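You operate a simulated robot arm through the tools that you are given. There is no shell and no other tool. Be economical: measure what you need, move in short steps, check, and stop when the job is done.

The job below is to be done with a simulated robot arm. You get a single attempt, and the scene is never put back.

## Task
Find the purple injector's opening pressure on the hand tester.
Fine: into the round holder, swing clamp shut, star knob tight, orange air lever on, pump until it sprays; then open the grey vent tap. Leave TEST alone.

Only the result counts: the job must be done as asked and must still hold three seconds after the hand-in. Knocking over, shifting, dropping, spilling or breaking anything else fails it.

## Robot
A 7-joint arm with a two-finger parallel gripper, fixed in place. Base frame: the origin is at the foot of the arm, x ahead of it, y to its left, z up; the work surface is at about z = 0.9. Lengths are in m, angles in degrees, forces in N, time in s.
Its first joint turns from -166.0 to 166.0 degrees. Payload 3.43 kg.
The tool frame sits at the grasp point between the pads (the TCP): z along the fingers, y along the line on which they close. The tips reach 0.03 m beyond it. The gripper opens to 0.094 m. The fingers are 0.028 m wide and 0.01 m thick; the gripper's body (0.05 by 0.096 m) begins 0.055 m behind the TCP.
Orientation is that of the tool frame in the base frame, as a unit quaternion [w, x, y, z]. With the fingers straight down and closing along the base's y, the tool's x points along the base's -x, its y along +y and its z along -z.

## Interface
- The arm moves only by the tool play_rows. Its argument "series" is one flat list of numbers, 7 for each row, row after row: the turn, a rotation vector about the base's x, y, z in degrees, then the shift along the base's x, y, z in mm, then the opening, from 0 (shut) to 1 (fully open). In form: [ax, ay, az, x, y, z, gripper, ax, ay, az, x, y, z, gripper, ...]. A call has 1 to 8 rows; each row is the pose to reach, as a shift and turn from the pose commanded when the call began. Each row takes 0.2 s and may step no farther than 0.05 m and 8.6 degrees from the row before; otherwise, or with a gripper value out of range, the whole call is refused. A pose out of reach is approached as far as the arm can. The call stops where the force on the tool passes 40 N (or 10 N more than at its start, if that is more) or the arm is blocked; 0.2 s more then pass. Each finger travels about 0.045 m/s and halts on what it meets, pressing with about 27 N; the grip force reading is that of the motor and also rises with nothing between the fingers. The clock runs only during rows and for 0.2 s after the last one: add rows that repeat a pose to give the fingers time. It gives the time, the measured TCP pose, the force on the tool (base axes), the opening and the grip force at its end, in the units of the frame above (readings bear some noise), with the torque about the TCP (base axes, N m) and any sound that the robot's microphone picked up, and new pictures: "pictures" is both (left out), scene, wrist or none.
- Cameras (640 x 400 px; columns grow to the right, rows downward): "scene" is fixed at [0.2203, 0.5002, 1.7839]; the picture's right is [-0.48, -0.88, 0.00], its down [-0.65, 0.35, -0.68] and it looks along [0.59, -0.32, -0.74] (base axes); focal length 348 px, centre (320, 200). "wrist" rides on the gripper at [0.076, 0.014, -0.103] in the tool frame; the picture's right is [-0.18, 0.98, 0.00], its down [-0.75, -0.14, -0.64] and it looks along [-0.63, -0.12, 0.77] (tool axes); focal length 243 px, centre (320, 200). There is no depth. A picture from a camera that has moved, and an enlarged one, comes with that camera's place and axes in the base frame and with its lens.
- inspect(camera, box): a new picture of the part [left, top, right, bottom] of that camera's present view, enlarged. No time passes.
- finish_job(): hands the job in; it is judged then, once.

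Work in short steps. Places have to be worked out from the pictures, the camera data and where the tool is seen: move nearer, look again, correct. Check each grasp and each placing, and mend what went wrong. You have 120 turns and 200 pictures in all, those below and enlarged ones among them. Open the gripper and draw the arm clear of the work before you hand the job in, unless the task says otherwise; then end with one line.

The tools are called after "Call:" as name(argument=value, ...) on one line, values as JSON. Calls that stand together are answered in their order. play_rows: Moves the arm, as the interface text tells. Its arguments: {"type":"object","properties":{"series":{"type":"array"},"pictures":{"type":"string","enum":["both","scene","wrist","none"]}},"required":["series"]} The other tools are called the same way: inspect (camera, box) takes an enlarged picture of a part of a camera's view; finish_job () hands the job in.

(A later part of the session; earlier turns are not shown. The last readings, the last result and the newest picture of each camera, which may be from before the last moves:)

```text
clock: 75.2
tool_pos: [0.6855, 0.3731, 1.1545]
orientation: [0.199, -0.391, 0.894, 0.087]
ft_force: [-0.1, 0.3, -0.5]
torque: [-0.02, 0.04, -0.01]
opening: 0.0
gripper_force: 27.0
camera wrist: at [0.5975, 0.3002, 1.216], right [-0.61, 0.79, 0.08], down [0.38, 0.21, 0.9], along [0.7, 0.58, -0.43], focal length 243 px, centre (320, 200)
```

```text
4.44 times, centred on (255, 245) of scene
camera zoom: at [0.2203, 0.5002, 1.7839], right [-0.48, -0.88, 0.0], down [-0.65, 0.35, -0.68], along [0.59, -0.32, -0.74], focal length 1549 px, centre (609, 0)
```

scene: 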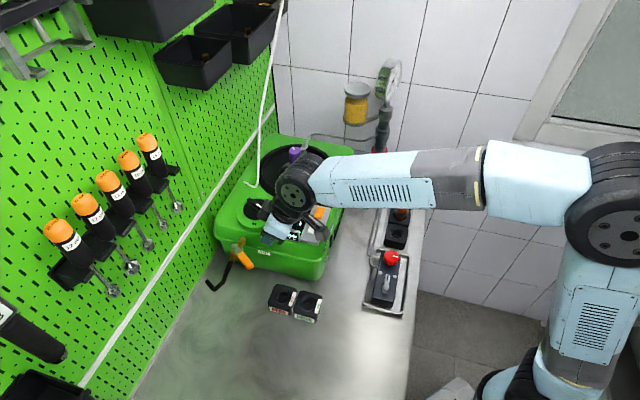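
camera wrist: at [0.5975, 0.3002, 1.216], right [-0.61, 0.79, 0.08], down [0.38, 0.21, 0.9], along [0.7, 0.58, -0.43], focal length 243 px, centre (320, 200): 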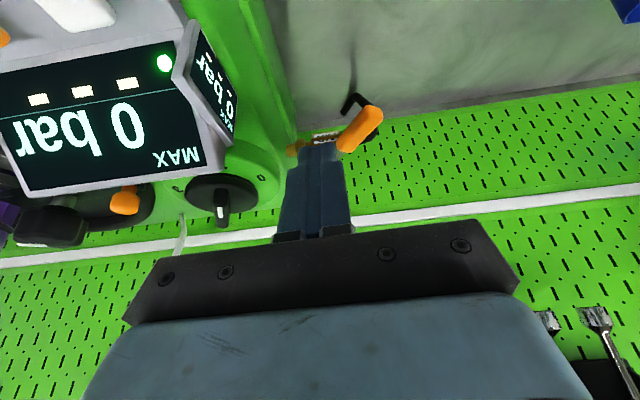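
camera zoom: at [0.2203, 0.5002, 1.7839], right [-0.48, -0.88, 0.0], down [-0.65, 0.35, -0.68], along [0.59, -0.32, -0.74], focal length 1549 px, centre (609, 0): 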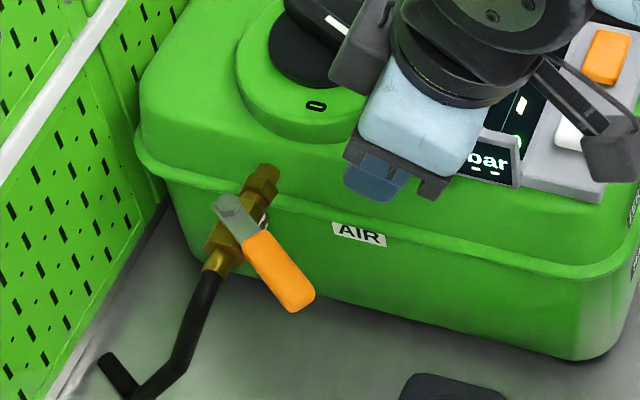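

Handle is at az≈187°. Descend on its -y side with closed fingers, then push in +y.

Call:
play_rows(series=[0, 0, 0, 2, 5, -25, 0, 0, 0, 0, 2, 10, -50, 0, 0, 0, 0, 2, 12, -67, 0, 0, 0, 0, 2, 25, -67, 0, 0, 0, 0, 2, 38, -67, 0, 0, 0, 0, 2, 50, -67, 0], pictures="none")

Call:
inspect(camera="wrist", box=[220, 40, 420, 240])

Call:
inspect(camera="scene", box=[200, 200, 310, 290])

```text
clock: 76.6
tool_pos: [0.6889, 0.4246, 1.0905]
orientation: [0.199, -0.39, 0.895, 0.087]
ft_force: [-0.3, 0.4, 0.0]
torque: [-0.02, 0.0, 0.0]
opening: 0.0004
gripper_force: 27.1
```

```text
2.00 times, centred on (320, 140) of wrist
camera zoom: at [0.6006, 0.3511, 1.1498], right [-0.61, 0.79, 0.08], down [0.38, 0.21, 0.9], along [0.7, 0.58, -0.43], focal length 485 px, centre (320, 320)
```

zoom: 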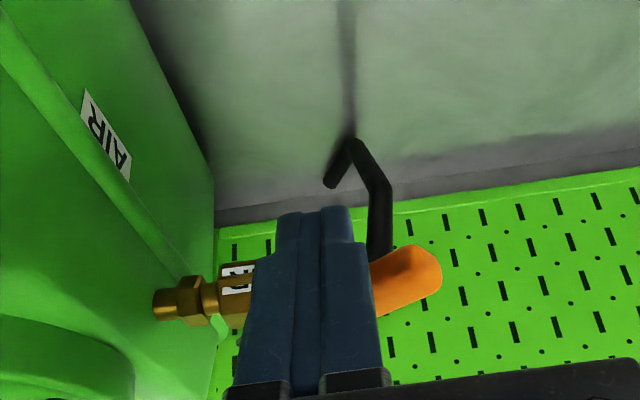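

```text
4.44 times, centred on (255, 245) of scene
camera zoom: at [0.2203, 0.5002, 1.7839], right [-0.48, -0.88, 0.0], down [-0.65, 0.35, -0.68], along [0.59, -0.32, -0.74], focal length 1549 px, centre (609, 0)
```

zoom: 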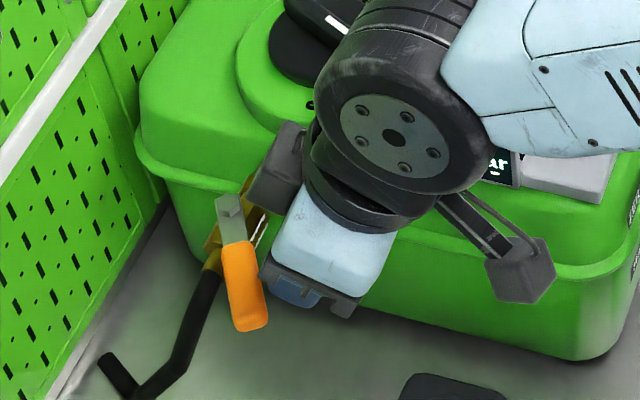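

About 27° remains. Continue pushing.

Call:
play_rows(series=[0, 0, 0, 0, 10, 0, 0, 0, 0, 0, 1, 19, 0, 0, 0, 0, 0, 2, 26, 0, 0, 0, 0, 0, 3, 30, 0, 0], pictures="none")

Call:
inspect(camera="wrist", box=[220, 40, 420, 240])

Call:
inspect(camera="scene", box=[200, 200, 310, 290])

```text
clock: 77.6
tool_pos: [0.691, 0.4532, 1.0889]
orientation: [0.199, -0.39, 0.895, 0.086]
ft_force: [1.0, 0.2, 1.4]
torque: [-0.04, -0.01, -0.02]
opening: 0.0
gripper_force: 27.0
```

```text
2.00 times, centred on (320, 140) of wrist
camera zoom: at [0.6031, 0.3807, 1.1501], right [-0.61, 0.79, 0.08], down [0.38, 0.21, 0.9], along [0.7, 0.58, -0.43], focal length 485 px, centre (320, 320)
```

zoom: 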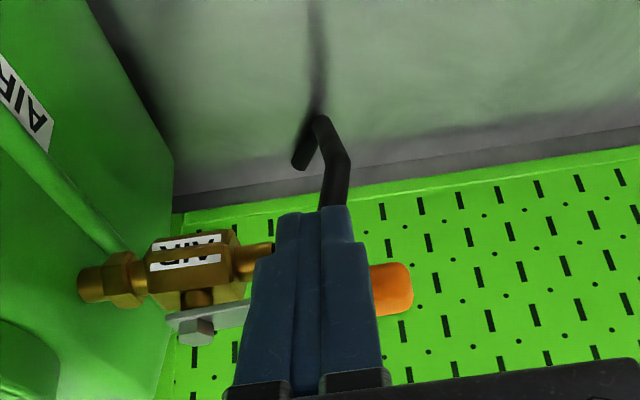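

```text
4.44 times, centred on (255, 245) of scene
camera zoom: at [0.2203, 0.5002, 1.7839], right [-0.48, -0.88, 0.0], down [-0.65, 0.35, -0.68], along [0.59, -0.32, -0.74], focal length 1549 px, centre (609, 0)
```

zoom: 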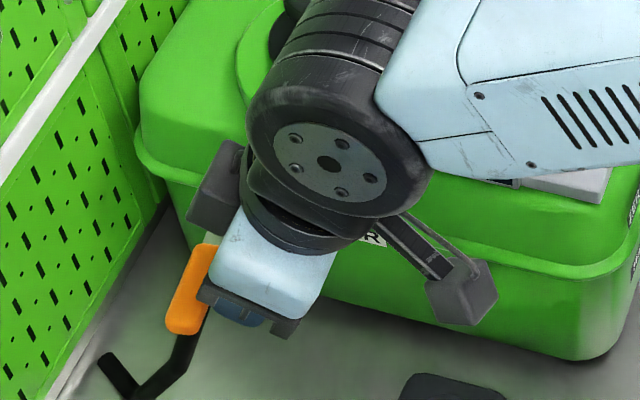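

Handle is now parallel to the pipe (on). Back off and rise.

Call:
play_rows(series=[0, 0, 0, -8, -14, 0, 0, 0, 0, 0, -12, -30, 10, 0, 0, 0, 0, -16, -50, 45, 0, 0, 0, 0, -20, -80, 80, 0, 0, 0, 0, -30, -120, 100, 0, 0, 0, 0, -40, -165, 110, 0, 0, 0, 0, -50, -205, 110, 0, 0, 0, 0, -50, -240, 110, 0])

Call:
inspect(camera="scene", box=[200, 170, 350, 290])

Call:
inspect(camera="scene", box=[340, 60, 430, 220])

```text
clock: 79.4
tool_pos: [0.6422, 0.2119, 1.1986]
orientation: [0.199, -0.391, 0.895, 0.087]
ft_force: [-0.9, 0.6, -1.3]
torque: [-0.01, -0.01, -0.03]
opening: 0.0002
gripper_force: 27.0
camera wrist: at [0.5534, 0.1382, 1.259], right [-0.61, 0.79, 0.08], down [0.38, 0.21, 0.9], along [0.7, 0.58, -0.43], focal length 243 px, centre (320, 200)
```

scene: 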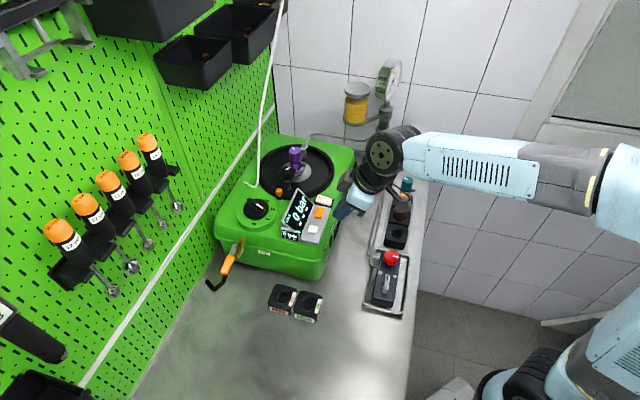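
wrist: 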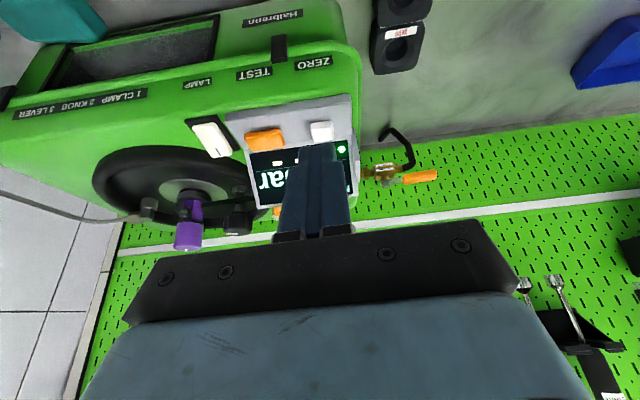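

```text
3.33 times, centred on (275, 230) of scene
camera zoom: at [0.2203, 0.5002, 1.7839], right [-0.48, -0.88, 0.0], down [-0.65, 0.35, -0.68], along [0.59, -0.32, -0.74], focal length 1162 px, centre (470, 100)
```

zoom: 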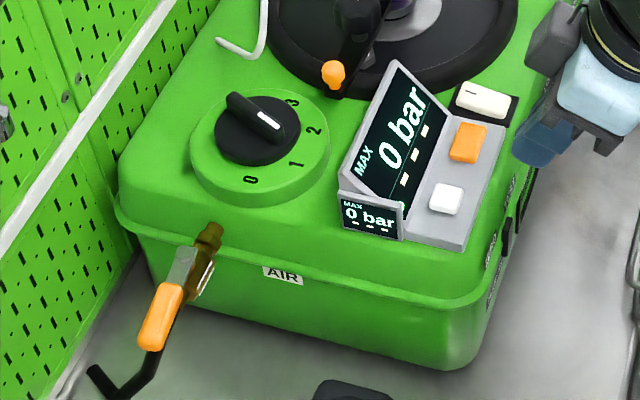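

```text
2.50 times, centred on (385, 140) of scene
camera zoom: at [0.2203, 0.5002, 1.7839], right [-0.48, -0.88, 0.0], down [-0.65, 0.35, -0.68], along [0.59, -0.32, -0.74], focal length 871 px, centre (158, 350)
```

zoom: 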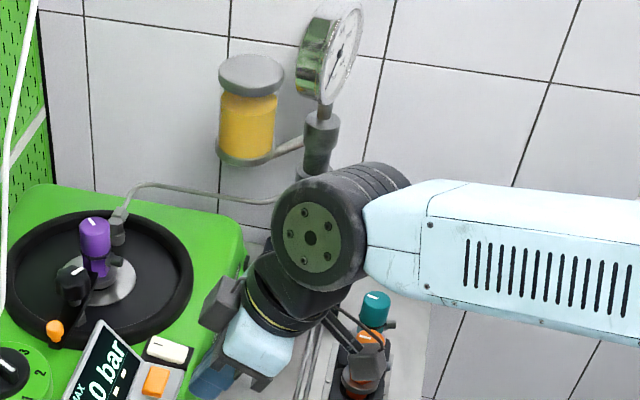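

Air lever is on. Next the pump: teal handle ≈(0.756,0.053,1.03), lever running to the column at (0.88,-0.085). I straighten the tool, rotate to θ=-48° and look at it.

Call:
play_rows(series=[-5, 4.5, 0, 5, -10, 15, 0, -10, 9, 0, 10, -20, 30, 0, -15, 13.5, 0, 15, -35, 45, 0, -18.3, 17.05, 0, 18, -50, 55, 0], pictures="none")

Call:
play_rows(series=[0, 0, -8.5, 0, 0, 0, 0, 0, 0, -17, 0, 0, 0, 0, 0, 0, -25.5, 0, 0, 0, 0.2, 0, 0, -34, 0, 0, 0, 0.4, 0, 0, -42.5, 0, 0, 0, 0.6, 0, 0, -51, 0, 0, 0, 0.6, 0, 0, -59.5, 0, 0, 0, 0.6, 0, 0, -68, 0, 0, 0, 0.6], pictures="none")

Call:
play_rows(series=[0, 0, -8.5, 0, 0, 0, 0.6, 0, 0, -17, 0, 0, 0, 0.6, 0, 0, -25.5, 0, 0, 0, 0.6, 0, 0, -27, 0, 0, 0, 0.6])

Call:
inspect(camera="wrist", box=[220, 40, 420, 240])

Call:
inspect(camera="scene", box=[340, 100, 430, 220])

```text
clock: 80.4
tool_pos: [0.6583, 0.1624, 1.2545]
orientation: [0.0, -0.4, 0.917, 0.001]
ft_force: [0.3, -0.6, 0.2]
torque: [0.0, 0.0, 0.0]
opening: 0.0
gripper_force: 27.3
```

```text
clock: 82.2
tool_pos: [0.6602, 0.163, 1.2536]
orientation: [0.0, 0.183, 0.983, 0.0]
ft_force: [-0.1, -0.2, -0.1]
torque: [-0.01, 0.0, -0.03]
opening: 0.0564
gripper_force: 0.1
```

```text
clock: 83.2
tool_pos: [0.6602, 0.1625, 1.2529]
orientation: [0.0, 0.406, 0.914, 0.0]
ft_force: [0.0, 0.3, -0.5]
torque: [0.01, 0.01, -0.01]
opening: 0.0564
gripper_force: 0.1
camera wrist: at [0.6176, 0.2289, 1.356], right [0.85, 0.52, 0.0], down [0.4, -0.65, 0.64], along [0.34, -0.55, -0.77], focal length 243 px, centre (320, 200)
```

scene: 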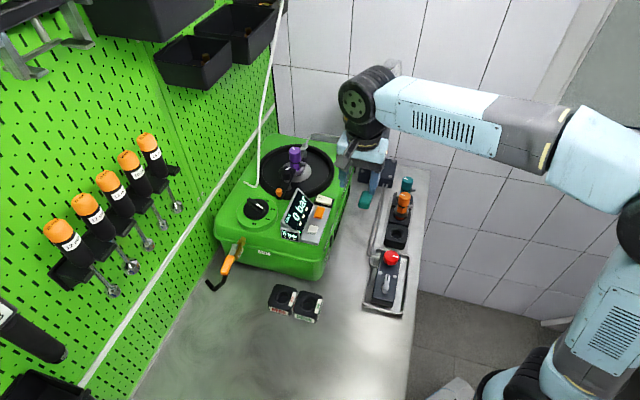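
wrist: 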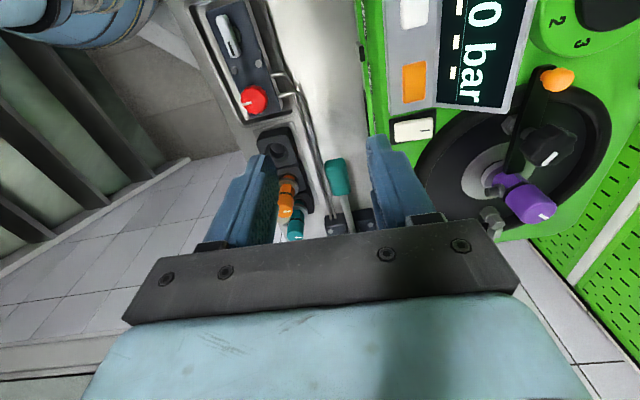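

```text
2.00 times, centred on (320, 140) of wrist
camera zoom: at [0.6176, 0.2289, 1.356], right [0.85, 0.52, 0.0], down [0.4, -0.65, 0.64], along [0.34, -0.55, -0.77], focal length 485 px, centre (320, 320)
```

zoom: 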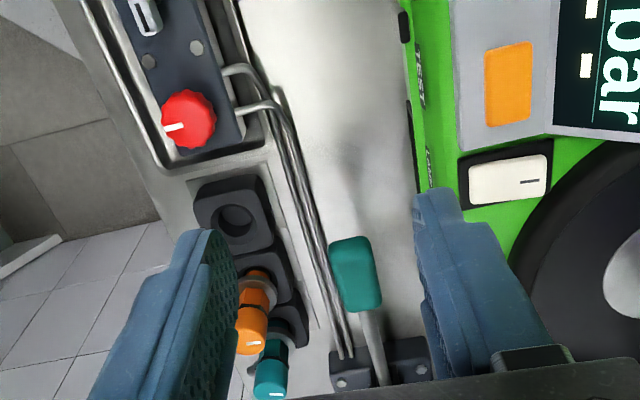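

```text
3.33 times, centred on (385, 160) of scene
camera zoom: at [0.2203, 0.5002, 1.7839], right [-0.48, -0.88, 0.0], down [-0.65, 0.35, -0.68], along [0.59, -0.32, -0.74], focal length 1162 px, centre (103, 333)
```

zoom: 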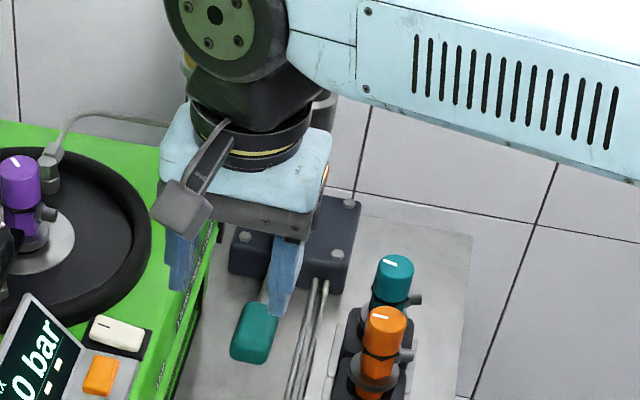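

Handle ≈(0.762,0.047,1.015), ~43 mm wide. I go above it with a 75 mm opening and check.

Call:
play_rows(series=[0, 0, 0, 25, -30, -20, 0.8, 0, 0, 0, 50, -58, -40, 0.8, 0, 0, 0, 75, -85, -65, 0.8, 0, 0, 0, 100, -114, -95, 0.8, 0, 0, 0, 102, -115, -130, 0.8, 0, 0, 0, 102, -115, -130, 0.8], pictures="none")

Call:
inspect(camera="wrist", box=[200, 40, 440, 240])

Call:
inspect(camera="scene", box=[330, 120, 430, 230])

```text
clock: 84.6
tool_pos: [0.7619, 0.0482, 1.123]
orientation: [0.0, 0.406, 0.914, 0.0]
ft_force: [-0.1, -0.5, -1.1]
torque: [-0.04, -0.02, -0.01]
opening: 0.0751
gripper_force: 0.0
```

```text
2.00 times, centred on (320, 140) of wrist
camera zoom: at [0.7198, 0.1134, 1.2259], right [0.85, 0.52, 0.0], down [0.4, -0.65, 0.64], along [0.34, -0.55, -0.77], focal length 485 px, centre (320, 320)
```

zoom: 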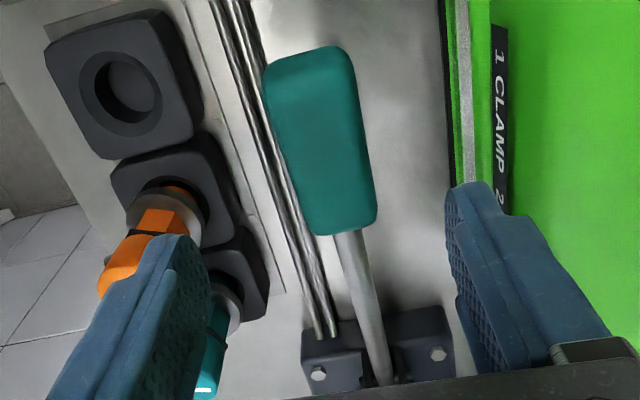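

```text
3.64 times, centred on (380, 175) of scene
camera zoom: at [0.2203, 0.5002, 1.7839], right [-0.48, -0.88, 0.0], down [-0.65, 0.35, -0.68], along [0.59, -0.32, -0.74], focal length 1267 px, centre (102, 291)
```

zoom: 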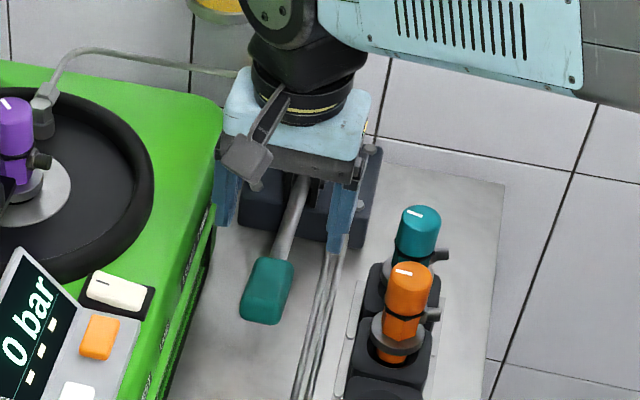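

Handle centre (0.7605,0.047,1.012). Lower and close on it.

Call:
play_rows(series=[0, 0, 0, -1, -1, -35, 0.8, 0, 0, 0, -1, -1, -70, 0.8, 0, 0, 0, -1, -1, -100, 0.8, 0, 0, 0, -1, -1, -100, 0.4, 0, 0, 0, -1, -1, -100, 0, 0, 0, 0, -1, -1, -100, 0, 0, 0, 0, -1, -1, -100, 0], pictures="none")

Call:
inspect(camera="wrist", box=[200, 40, 440, 240])

Call:
inspect(camera="scene", box=[330, 120, 430, 230])

```text
clock: 86.2
tool_pos: [0.7642, 0.0491, 1.0232]
orientation: [0.003, 0.404, 0.915, 0.001]
ft_force: [17.0, 5.4, -14.6]
torque: [0.06, 0.26, 0.62]
opening: 0.0395
gripper_force: 42.1
stopped in row 7: the force on the tool passed its limit at 41 N (the readings are from after the stop); the commanded pose is now the measured one
```

```text
2.00 times, centred on (320, 140) of wrist
camera zoom: at [0.7208, 0.1153, 1.1262], right [0.85, 0.53, 0.01], down [0.4, -0.65, 0.64], along [0.34, -0.54, -0.77], focal length 485 px, centre (320, 320)
```

zoom: 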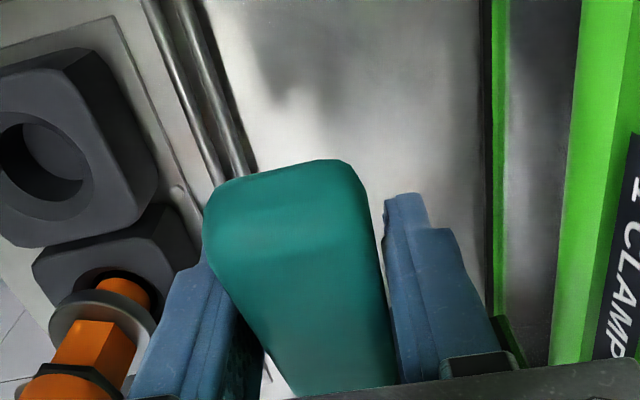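

```text
3.64 times, centred on (380, 175) of scene
camera zoom: at [0.2203, 0.5002, 1.7839], right [-0.48, -0.88, 0.0], down [-0.65, 0.35, -0.68], along [0.59, -0.32, -0.74], focal length 1267 px, centre (102, 291)
```

zoom: 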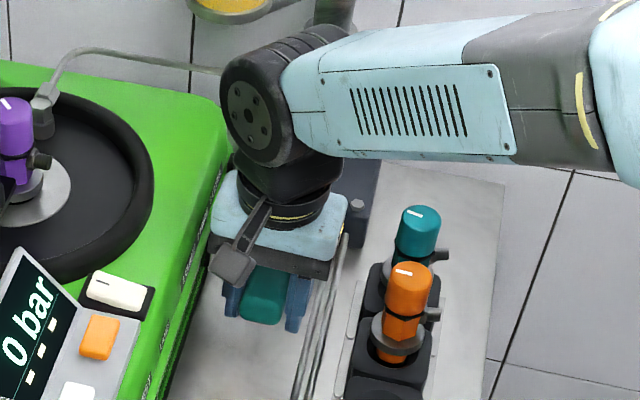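

Gripped but skewed (torque about z 0.62). Yaw +6° and small shift to relieve, keeping grip.

Call:
play_rows(series=[0, 0, 0, 0, 0, 0, 0.5, 0, 0, 4, 0, 0, 0, 0.5, 0, 0, 8, 0, 0, 0, 0.5, 0, 0, 8, 0, 0, -5, 0, 0, 0, 8, 0, 0, -5, 0], pictures="none")

Call:
inspect(camera="wrist", box=[200, 40, 440, 240])

```text
clock: 87.4
tool_pos: [0.7635, 0.0515, 1.0212]
orientation: [0.003, 0.339, 0.941, 0.002]
ft_force: [8.1, 21.3, 7.5]
torque: [-1.07, -0.19, -0.2]
opening: 0.0408
gripper_force: 41.6
```

```text
2.00 times, centred on (320, 140) of wrist
camera zoom: at [0.7102, 0.1104, 1.1232], right [0.77, 0.64, 0.01], down [0.49, -0.59, 0.64], along [0.42, -0.49, -0.77], focal length 485 px, centre (320, 320)
```

zoom: 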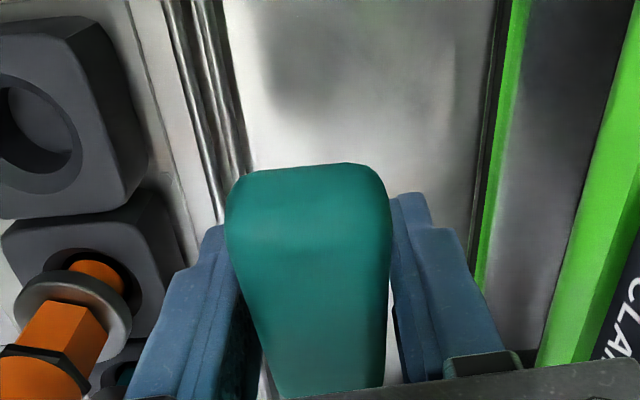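

Aligned now. Press the lever down in steps and watch the force and display.

Call:
play_rows(series=[0, 0, 0, 0, 1, -4, 0, 0, 0, 0, 0, 1, -12, 0, 0, 0, 0, 0, 1, -20, 0, 0, 0, 0, 0, 1, -30, 0])

```text
clock: 88.1
tool_pos: [0.7586, 0.0532, 1.0059]
orientation: [0.0, 0.338, 0.941, 0.003]
ft_force: [-4.7, 8.2, 4.2]
torque: [-0.77, 0.12, -0.75]
opening: 0.0406
gripper_force: 45.1
stopped in row 3: the force on the tool passed its limit at 42 N (the readings are from after the stop); the commanded pose is now the measured one
camera wrist: at [0.7081, 0.1127, 1.109], right [0.77, 0.64, 0.01], down [0.49, -0.59, 0.64], along [0.41, -0.49, -0.77], focal length 243 px, centre (320, 200)
```

scene: 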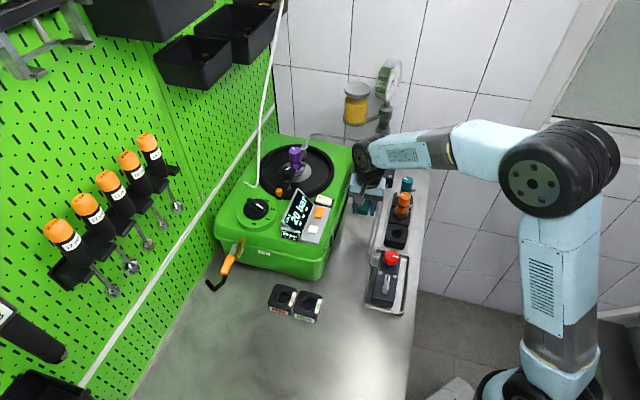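
wrist: 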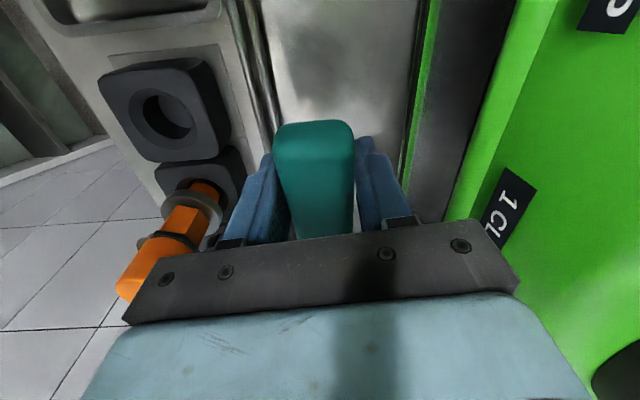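

The display shows 20 bar — pumping works. I release, raise, and see whether the lever returns by itself.

Call:
play_rows(series=[0, 0, 0, 0, 0, 0, 0.7, 0, 0, 0, 0, 0, 0, 0.7, 0, 0, 0, 0, 0, 25, 0.7, 0, 0, 0, 0, 0, 60, 0.7, 0, 0, 0, 0, 0, 95, 0.4, 0, 0, 0, 0, 0, 95, 0, 0, 0, 0, 0, 0, 95, 0, 0, 0, 0, 0, 0, 95, 0], pictures="none")

Call:
inspect(camera="wrist", box=[200, 40, 440, 240])

Call:
inspect(camera="scene", box=[270, 130, 410, 250])

```text
clock: 89.9
tool_pos: [0.76, 0.0534, 1.1017]
orientation: [0.001, 0.339, 0.941, 0.003]
ft_force: [0.9, 0.1, -0.6]
torque: [-0.03, 0.01, -0.02]
opening: 0.0
gripper_force: 18.2
```

```text
2.00 times, centred on (320, 140) of wrist
camera zoom: at [0.7085, 0.1116, 1.2037], right [0.77, 0.64, 0.01], down [0.49, -0.59, 0.64], along [0.41, -0.49, -0.77], focal length 485 px, centre (320, 320)
```

zoom: 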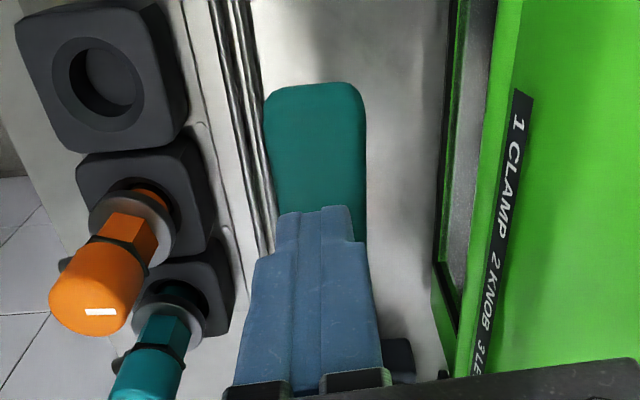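

```text
3.33 times, centred on (340, 190) of scene
camera zoom: at [0.2203, 0.5002, 1.7839], right [-0.48, -0.88, 0.0], down [-0.65, 0.35, -0.68], along [0.59, -0.32, -0.74], focal length 1162 px, centre (253, 233)
```

zoom: 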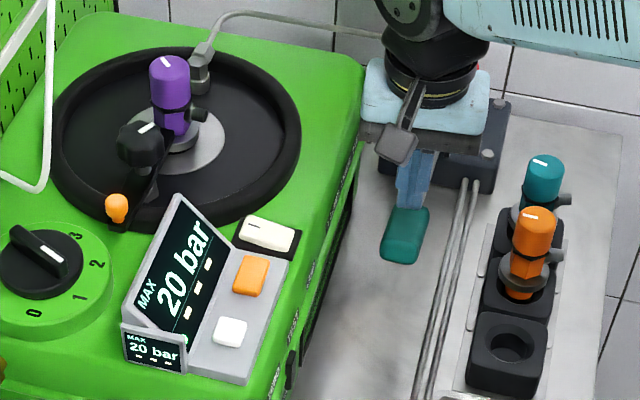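

Max 20 bar shown. Now press down with closed fingertips on top of the handle.

Call:
play_rows(series=[0, 0, 0, -7, 7, -25, 0, 0, 0, 0, -7, 7, -45, 0, 0, 0, 0, -7, 7, -55, 0, 0, 0, 0, -7, 7, -65, 0, 0, 0, 0, -7, 7, -75, 0, 0, 0, 0, -7, 7, -85, 0, 0, 0, 0, -7, 7, -95, 0, 0, 0, 0, -7, 7, -105, 0], pictures="none")

Call:
inspect(camera="scene", box=[270, 130, 410, 250])

```text
clock: 91.6
tool_pos: [0.7541, 0.0599, 1.0076]
orientation: [0.005, 0.338, 0.941, 0.006]
ft_force: [-12.1, -0.2, 14.8]
torque: [0.05, 0.55, 0.07]
opening: 0.0
gripper_force: 26.9
stopped in row 8: the force on the tool passed its limit at 57 N (the readings are from after the stop); the commanded pose is now the measured one
```

```text
3.33 times, centred on (340, 190) of scene
camera zoom: at [0.2203, 0.5002, 1.7839], right [-0.48, -0.88, 0.0], down [-0.65, 0.35, -0.68], along [0.59, -0.32, -0.74], focal length 1162 px, centre (253, 233)
```

zoom: 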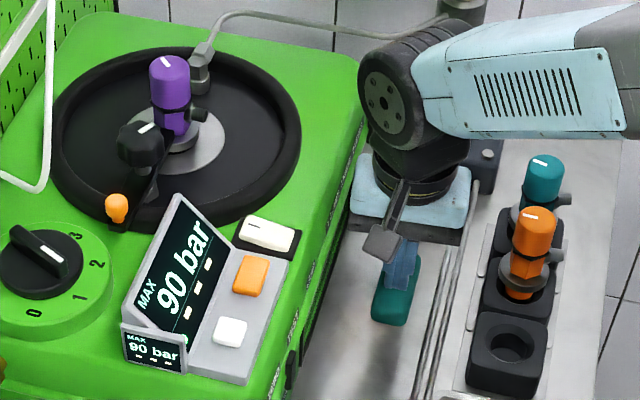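

90 bar now. Raise and see whether the lever springs back.

Call:
play_rows(series=[0, 0, 0, 0, 0, 20, 0, 0, 0, 0, 0, 0, 45, 0, 0, 0, 0, 0, 0, 70, 0, 0, 0, 0, 0, 0, 85, 0], pictures="none")

Call:
inspect(camera="scene", box=[270, 130, 410, 250])

```text
clock: 92.6
tool_pos: [0.7542, 0.0601, 1.092]
orientation: [0.003, 0.337, 0.941, 0.004]
ft_force: [0.0, 0.3, -0.1]
torque: [0.01, -0.02, -0.01]
opening: 0.0
gripper_force: 27.4
```

```text
3.33 times, centred on (340, 190) of scene
camera zoom: at [0.2203, 0.5002, 1.7839], right [-0.48, -0.88, 0.0], down [-0.65, 0.35, -0.68], along [0.59, -0.32, -0.74], focal length 1162 px, centre (253, 233)
```

zoom: 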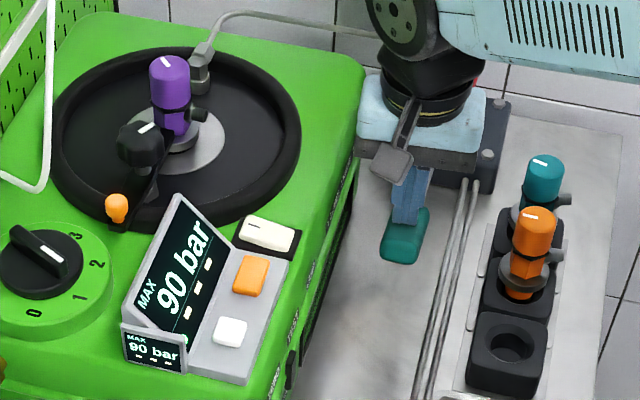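

Lever is spring-returned. Do one full stroke (down-up) and read sound/display.

Call:
play_rows(series=[0, 0, 0, 0, 0, -35, 0, 0, 0, 0, 0, 0, -50, 0, 0, 0, 0, 0, 0, -65, 0, 0, 0, 0, 0, 0, -80, 0, 0, 0, 0, 0, 0, -80, 0, 0, 0, 0, 0, 0, -50, 0, 0, 0, 0, 0, 0, -15, 0], pictures="none")

Call:
inspect(camera="scene", box=[270, 130, 410, 250])

```text
clock: 94.2
tool_pos: [0.7536, 0.0604, 1.0762]
orientation: [0.004, 0.338, 0.941, 0.004]
ft_force: [-1.1, -0.5, 0.5]
torque: [-0.01, 0.06, -0.01]
opening: 0.0
gripper_force: 27.3
```

```text
3.33 times, centred on (340, 190) of scene
camera zoom: at [0.2203, 0.5002, 1.7839], right [-0.48, -0.88, 0.0], down [-0.65, 0.35, -0.68], along [0.59, -0.32, -0.74], focal length 1162 px, centre (253, 233)
```

zoom: 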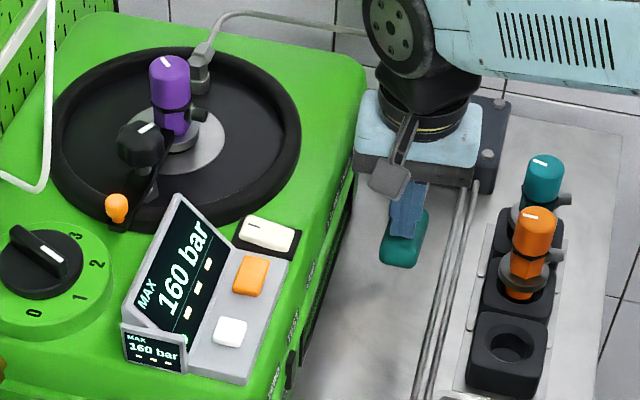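

160 bar, no spray yet. Another stroke.

Call:
play_rows(series=[0, 0, 0, 0, 0, -20, 0, 0, 0, 0, 0, 0, -35, 0, 0, 0, 0, 0, 0, -50, 0, 0, 0, 0, 0, 0, -65, 0, 0, 0, 0, 0, 0, -65, 0, 0, 0, 0, 0, 0, -35, 0, 0, 0, 0, 0, 0, 0, 0], pictures="none")

Call:
inspect(camera="scene", box=[270, 130, 410, 250])

```text
clock: 95.8
tool_pos: [0.7558, 0.0611, 1.0744]
orientation: [0.002, 0.337, 0.941, 0.005]
ft_force: [-0.2, 0.8, 1.1]
torque: [0.01, 0.07, 0.0]
opening: 0.0
gripper_force: 27.3
```

```text
3.33 times, centred on (340, 190) of scene
camera zoom: at [0.2203, 0.5002, 1.7839], right [-0.48, -0.88, 0.0], down [-0.65, 0.35, -0.68], along [0.59, -0.32, -0.74], focal length 1162 px, centre (253, 233)
```

zoom: 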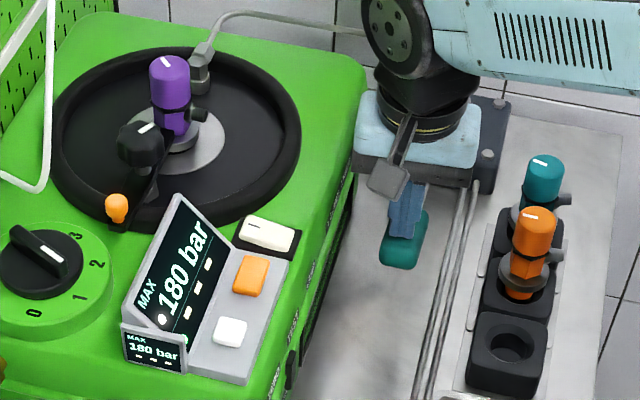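

MAX is 180 bar and a new light appeared; zoom on display and injector.

Call:
inspect(camera="scene", box=[280, 185, 345, 250])

Call:
inspect(camera="scene", box=[275, 140, 335, 200])

```text
6.15 times, centred on (312, 218) of scene
camera zoom: at [0.2203, 0.5002, 1.7839], right [-0.48, -0.88, 0.0], down [-0.65, 0.35, -0.68], along [0.59, -0.32, -0.74], focal length 2144 px, centre (366, 92)
```

zoom: 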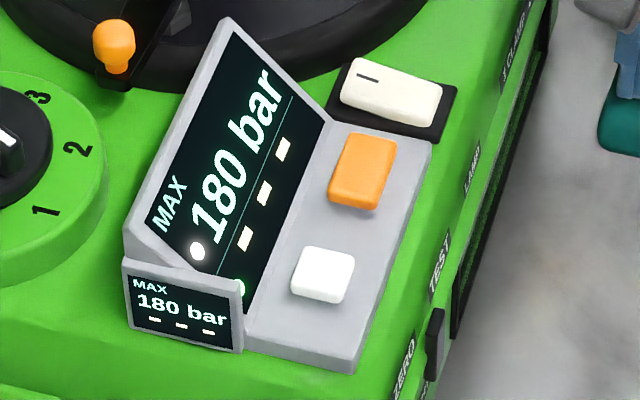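

```text
6.67 times, centred on (305, 170) of scene
camera zoom: at [0.2203, 0.5002, 1.7839], right [-0.48, -0.88, 0.0], down [-0.65, 0.35, -0.68], along [0.59, -0.32, -0.74], focal length 2323 px, centre (420, 400)
```

zoom: 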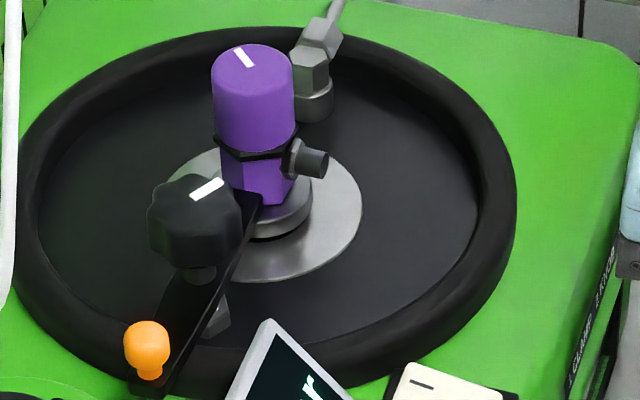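

Rise of only 20 bar plus a white light suggests it opened at 180. One confirming stroke: MAX should stay at 180.

Call:
play_rows(series=[0, 0, 0, 0, 0, -20, 0, 0, 0, 0, 0, 0, -35, 0, 0, 0, 0, 0, 0, -50, 0, 0, 0, 0, 0, 0, -62, 0], pictures="scene")

Call:
inspect(camera="scene", box=[260, 140, 350, 250])

```text
clock: 96.8
tool_pos: [0.7538, 0.0589, 1.0132]
orientation: [0.003, 0.338, 0.941, 0.005]
ft_force: [-0.6, 2.2, 1.6]
torque: [0.01, 0.03, -0.01]
opening: 0.0
gripper_force: 27.2
```

scene: 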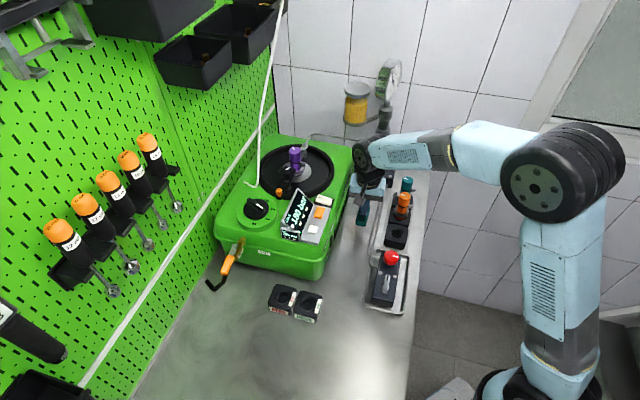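

```text
3.64 times, centred on (305, 195) of scene
camera zoom: at [0.2203, 0.5002, 1.7839], right [-0.48, -0.88, 0.0], down [-0.65, 0.35, -0.68], along [0.59, -0.32, -0.74], focal length 1267 px, centre (374, 218)
```

zoom: 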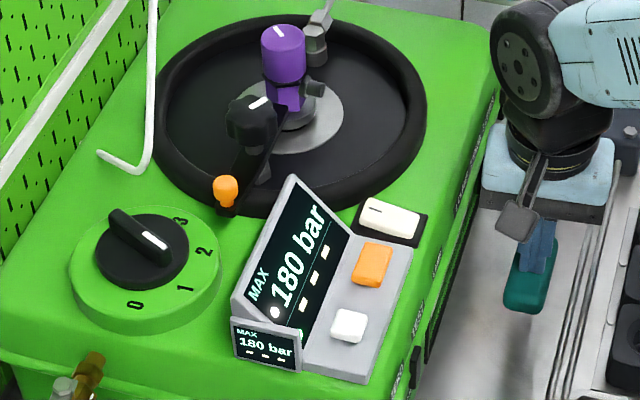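

MAX stays at 180 bar: it opened at 180. Now the grey vent tap at ≈(0.529,0.130,0.965): raise and move above it.

Call:
play_rows(series=[0, 0, 0, 0, 0, 40, 0, 0, 0, 0, 0, 0, 85, 0, 0, 0, 0, -10, 5, 125, 0, 0, 0, 0, -50, 18, 135, 0.3, 0, 0, 0, -95, 31, 135, 0.6, 0, 0, 0, -140, 45, 135, 0.6, 0, 0, 0, -185, 58, 135, 0.6, 0, 0, 0, -225, 71, 125, 0.6])

Call:
inspect(camera="wrist", box=[200, 40, 440, 240])

Call:
inspect(camera="scene", box=[350, 230, 430, 320])

```text
clock: 98.6
tool_pos: [0.5265, 0.1314, 1.1359]
orientation: [0.004, 0.337, 0.941, 0.005]
ft_force: [0.1, 0.4, 0.1]
torque: [0.04, 0.07, 0.01]
opening: 0.0564
gripper_force: 0.1
camera wrist: at [0.4754, 0.1889, 1.2387], right [0.77, 0.64, 0.01], down [0.48, -0.59, 0.64], along [0.42, -0.49, -0.77], focal length 243 px, centre (320, 200)
```

scene: 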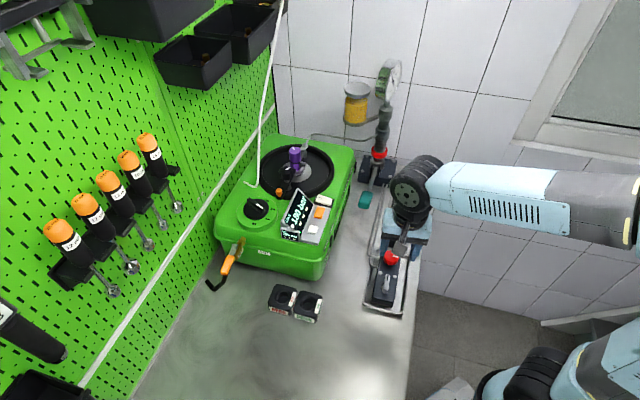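
wrist: 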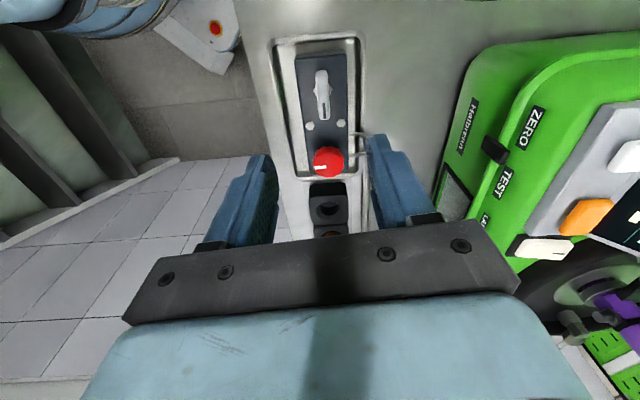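

```text
2.00 times, centred on (320, 140) of wrist
camera zoom: at [0.4754, 0.1889, 1.2387], right [0.77, 0.64, 0.01], down [0.48, -0.59, 0.64], along [0.42, -0.49, -0.77], focal length 485 px, centre (320, 320)
```

zoom: 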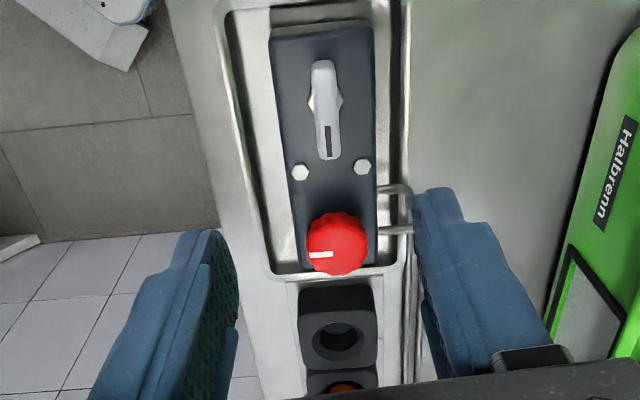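

```text
4.44 times, centred on (390, 275) of scene
camera zoom: at [0.2203, 0.5002, 1.7839], right [-0.48, -0.88, 0.0], down [-0.65, 0.35, -0.68], along [0.59, -0.32, -0.74], focal length 1549 px, centre (9, -133)
```

zoom: 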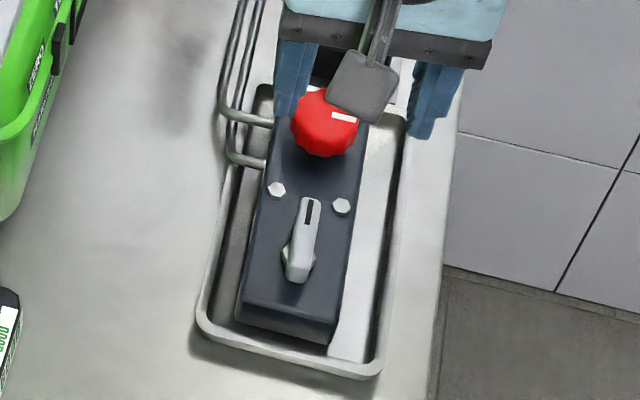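

The tap lever: pivot ≈(0.526,0.131), pointing toward the red knob (az≈-44°). I align to θ=-44°, narrow the opening and descend over the pivot.

Call:
play_rows(series=[0, 0, -2, 0, 0, -35, 0.35, 0, 0, -4.4, 0, 0, -75, 0.35, 0, 0, -4.4, 0, 0, -110, 0.35, 0, 0, -4.4, 0, 0, -140, 0.35, 0, 0, -4.4, 0, 0, -140, 0.35], pictures="none")

Call:
inspect(camera="wrist", box=[200, 40, 440, 240])

Call:
inspect(camera="scene", box=[350, 230, 430, 320])

```text
clock: 99.8
tool_pos: [0.529, 0.1313, 0.9984]
orientation: [0.005, 0.374, 0.927, 0.004]
ft_force: [0.4, 0.6, -0.6]
torque: [0.01, 0.02, -0.02]
opening: 0.0328
gripper_force: 0.1
```

```text
2.00 times, centred on (320, 140) of wrist
camera zoom: at [0.4827, 0.1935, 1.1002], right [0.81, 0.58, 0.01], down [0.44, -0.63, 0.64], along [0.38, -0.52, -0.77], focal length 485 px, centre (320, 320)
```

zoom: 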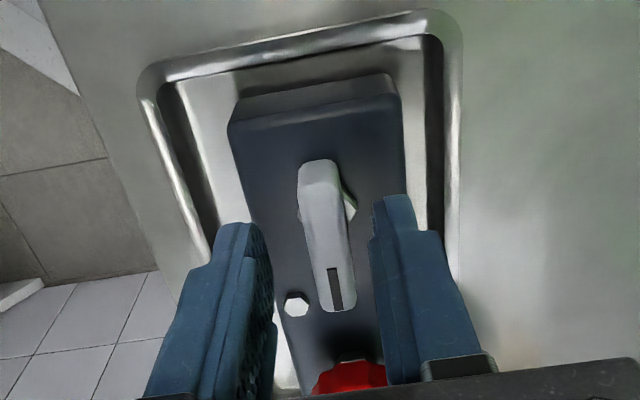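

```text
4.44 times, centred on (390, 275) of scene
camera zoom: at [0.2203, 0.5002, 1.7839], right [-0.48, -0.88, 0.0], down [-0.65, 0.35, -0.68], along [0.59, -0.32, -0.74], focal length 1549 px, centre (9, -133)
```

zoom: 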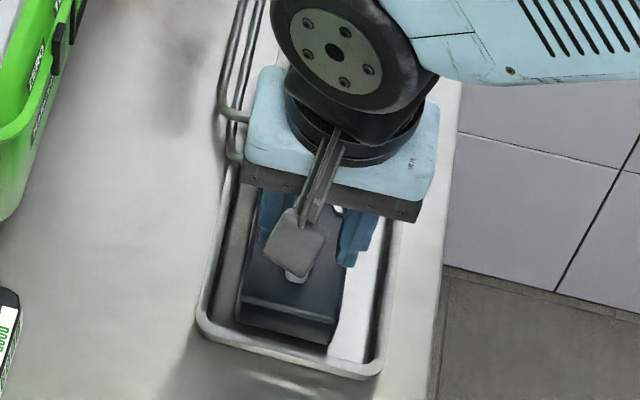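

TCP is above the pivot with the lever between the fingers. Lower 26 mm and close.

Call:
play_rows(series=[0, 0, 0, 0, 0, -10, 0.35, 0, 0, 0, 0, 0, -20, 0.35, 0, 0, 0, 0, 0, -26, 0.35, 0, 0, 0, 0, 0, -26, 0, 0, 0, 0, 0, 0, -26, 0, 0, 0, 0, 0, 0, -26, 0], pictures="none")

Call:
inspect(camera="wrist", box=[200, 40, 440, 240])

```text
clock: 101.2
tool_pos: [0.5313, 0.1332, 0.9724]
orientation: [0.006, 0.373, 0.928, 0.005]
ft_force: [18.8, 27.9, -0.4]
torque: [0.32, 0.14, 0.21]
opening: 0.0176
gripper_force: 45.0
```

```text
2.00 times, centred on (320, 140) of wrist
camera zoom: at [0.4837, 0.1953, 1.0746], right [0.81, 0.58, 0.01], down [0.44, -0.63, 0.64], along [0.38, -0.52, -0.76], focal length 485 px, centre (320, 320)
```

zoom: 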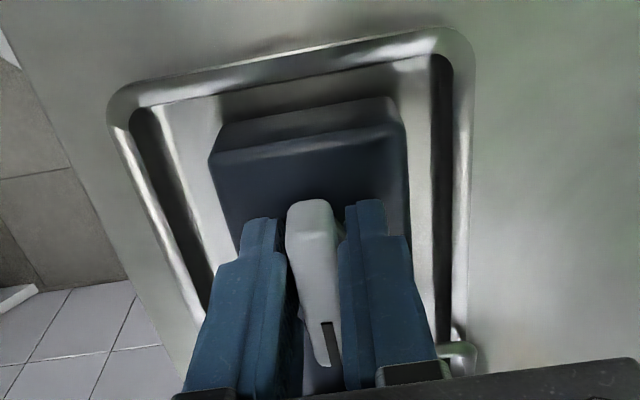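

Gripped on the lever. Relieve the side load by (+2,+2) mm and try turning counter-clockwise 16°.

Call:
play_rows(series=[0, 0, 0, 1.5, 2, 0, 0, 0, 0, 5, 1.5, 2, 0, 0, 0, 0, 10, 1.5, 2, 0, 0, 0, 0, 16, 1.5, 2, 0, 0], pictures="none")

Call:
inspect(camera="wrist", box=[200, 40, 440, 240])

```text
clock: 102.2
tool_pos: [0.5307, 0.1311, 0.973]
orientation: [0.002, 0.241, 0.97, 0.004]
ft_force: [4.1, -13.8, 3.4]
torque: [-0.72, -1.19, -0.05]
opening: 0.0172
gripper_force: 45.1
```

```text
2.00 times, centred on (320, 140) of wrist
camera zoom: at [0.4678, 0.1791, 1.0747], right [0.62, 0.78, 0.01], down [0.59, -0.48, 0.64], along [0.51, -0.39, -0.77], focal length 485 px, centre (320, 320)
```

zoom: 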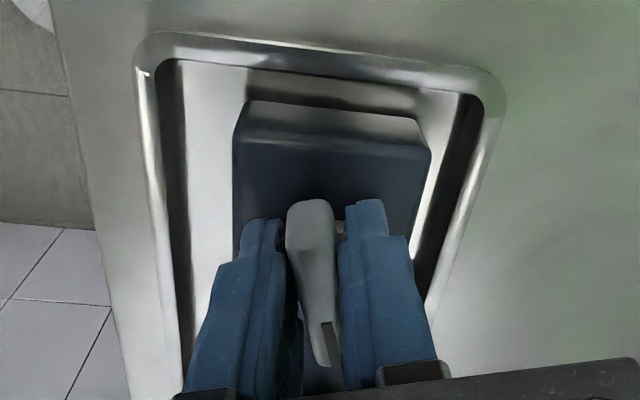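

It turns freely counter-clockwise. Continue another 48°.

Call:
play_rows(series=[0, 0, 8, 0, -1.5, 0, 0, 0, 0, 16, 0, -1.5, 0, 0, 0, 0, 24, 0, -1.5, 0, 0, 0, 0, 32, 0, -1.5, 0, 0, 0, 0, 40, 0, -1.5, 0, 0, 0, 0, 48, 0, -1.5, 0, 0], pictures="none")

Call:
inspect(camera="wrist", box=[200, 40, 440, 240])

Call:
inspect(camera="scene", box=[270, 180, 430, 320])

```text
clock: 103.2
tool_pos: [0.5308, 0.1289, 0.9729]
orientation: [0.001, -0.024, 1.0, 0.004]
ft_force: [-0.9, -12.7, -4.5]
torque: [0.17, -0.65, -0.1]
opening: 0.0173
gripper_force: 45.2
stopped in row 5: the force on the tool passed its limit at 42 N (the readings are from after the stop); the commanded pose is now the measured one
```

```text
2.00 times, centred on (320, 140) of wrist
camera zoom: at [0.4517, 0.1381, 1.0749], right [0.14, 0.99, 0.01], down [0.76, -0.11, 0.64], along [0.64, -0.08, -0.77], focal length 485 px, centre (320, 320)
```

zoom: 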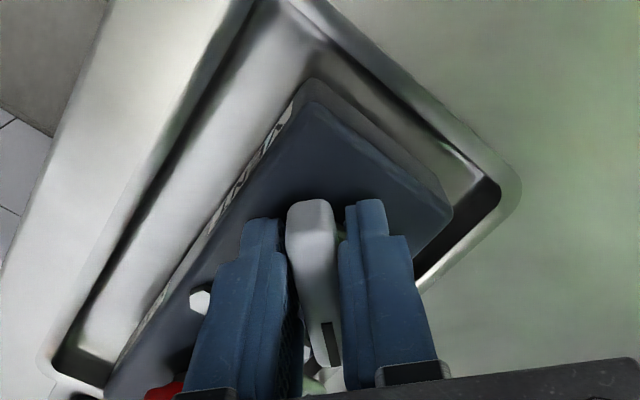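

```text
2.86 times, centred on (350, 250) of scene
camera zoom: at [0.2203, 0.5002, 1.7839], right [-0.48, -0.88, 0.0], down [-0.65, 0.35, -0.68], along [0.59, -0.32, -0.74], focal length 996 px, centre (234, 57)
```

zoom: 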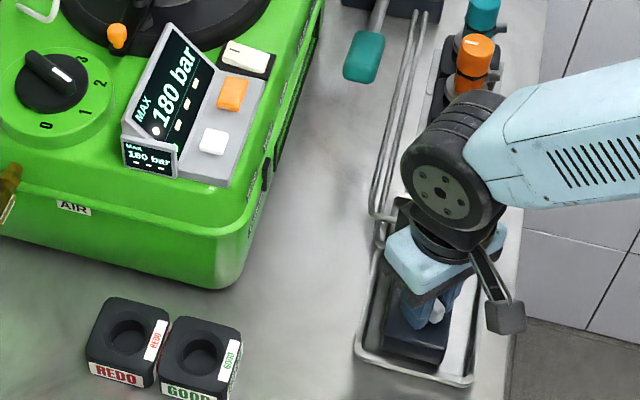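

46° so far; side load from slight eccentricity tripped the limit. Continue from here with (0,-1.5) correction.

Call:
play_rows(series=[0, 0, 0, 0, -1.5, 0, 0, 0, 0, 8, 0, -1.5, 0, 0, 0, 0, 16, 0, -1.5, 0, 0, 0, 0, 24, 0, -1.5, 0, 0, 0, 0, 32, 0, -1.5, 0, 0, 0, 0, 40, 0, -1.5, 0, 0, 0, 0, 45, 0, -1.5, 0, 0], pictures="none")

Call:
inspect(camera="wrist", box=[200, 40, 440, 240])

```text
clock: 104.6
tool_pos: [0.5324, 0.1247, 0.9725]
orientation: [-0.002, -0.334, 0.942, 0.005]
ft_force: [6.6, -10.9, -14.9]
torque: [0.67, -0.74, -0.05]
opening: 0.0175
gripper_force: 45.0
stopped in row 6: the force on the tool passed its limit at 42 N (the readings are from after the stop); the commanded pose is now the measured one
```

```text
2.00 times, centred on (320, 140) of wrist
camera zoom: at [0.4623, 0.0873, 1.075], right [-0.48, 0.88, 0.01], down [0.68, 0.36, 0.64], along [0.56, 0.31, -0.77], focal length 485 px, centre (320, 320)
```

zoom: 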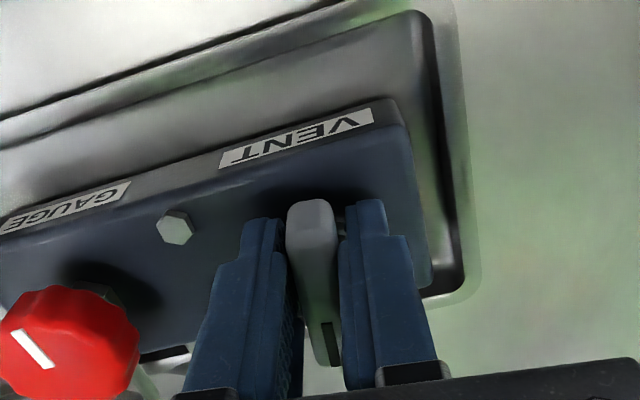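

"VENT" label confirmed; 83° turned. Finish the last ~8°.

Call:
play_rows(series=[0, 0, 0, 0.5, -1, 0, 0, 0, 0, 4, 0.5, -1.5, 0, 0, 0, 0, 8, 0.5, -1.5, 0, 0], pictures="none")

Call:
inspect(camera="wrist", box=[200, 40, 440, 240])

```text
clock: 105.4
tool_pos: [0.5315, 0.1244, 0.9725]
orientation: [-0.002, -0.4, 0.916, 0.005]
ft_force: [11.8, 4.2, -30.2]
torque: [-0.05, 0.14, -1.17]
opening: 0.0179
gripper_force: 44.7
```

```text
2.00 times, centred on (320, 140) of wrist
camera zoom: at [0.4689, 0.0776, 1.0752], right [-0.6, 0.8, 0.01], down [0.62, 0.45, 0.64], along [0.51, 0.39, -0.77], focal length 485 px, centre (320, 320)
```

zoom: 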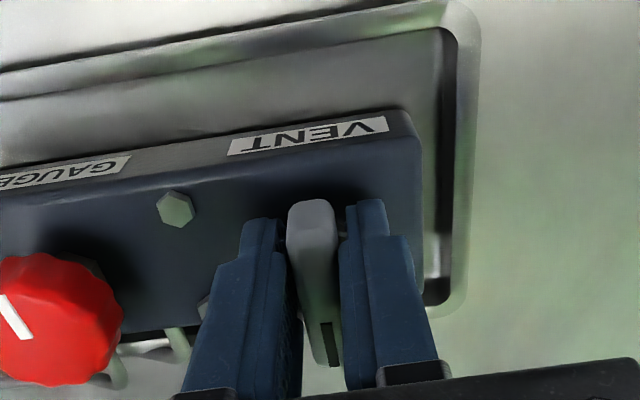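

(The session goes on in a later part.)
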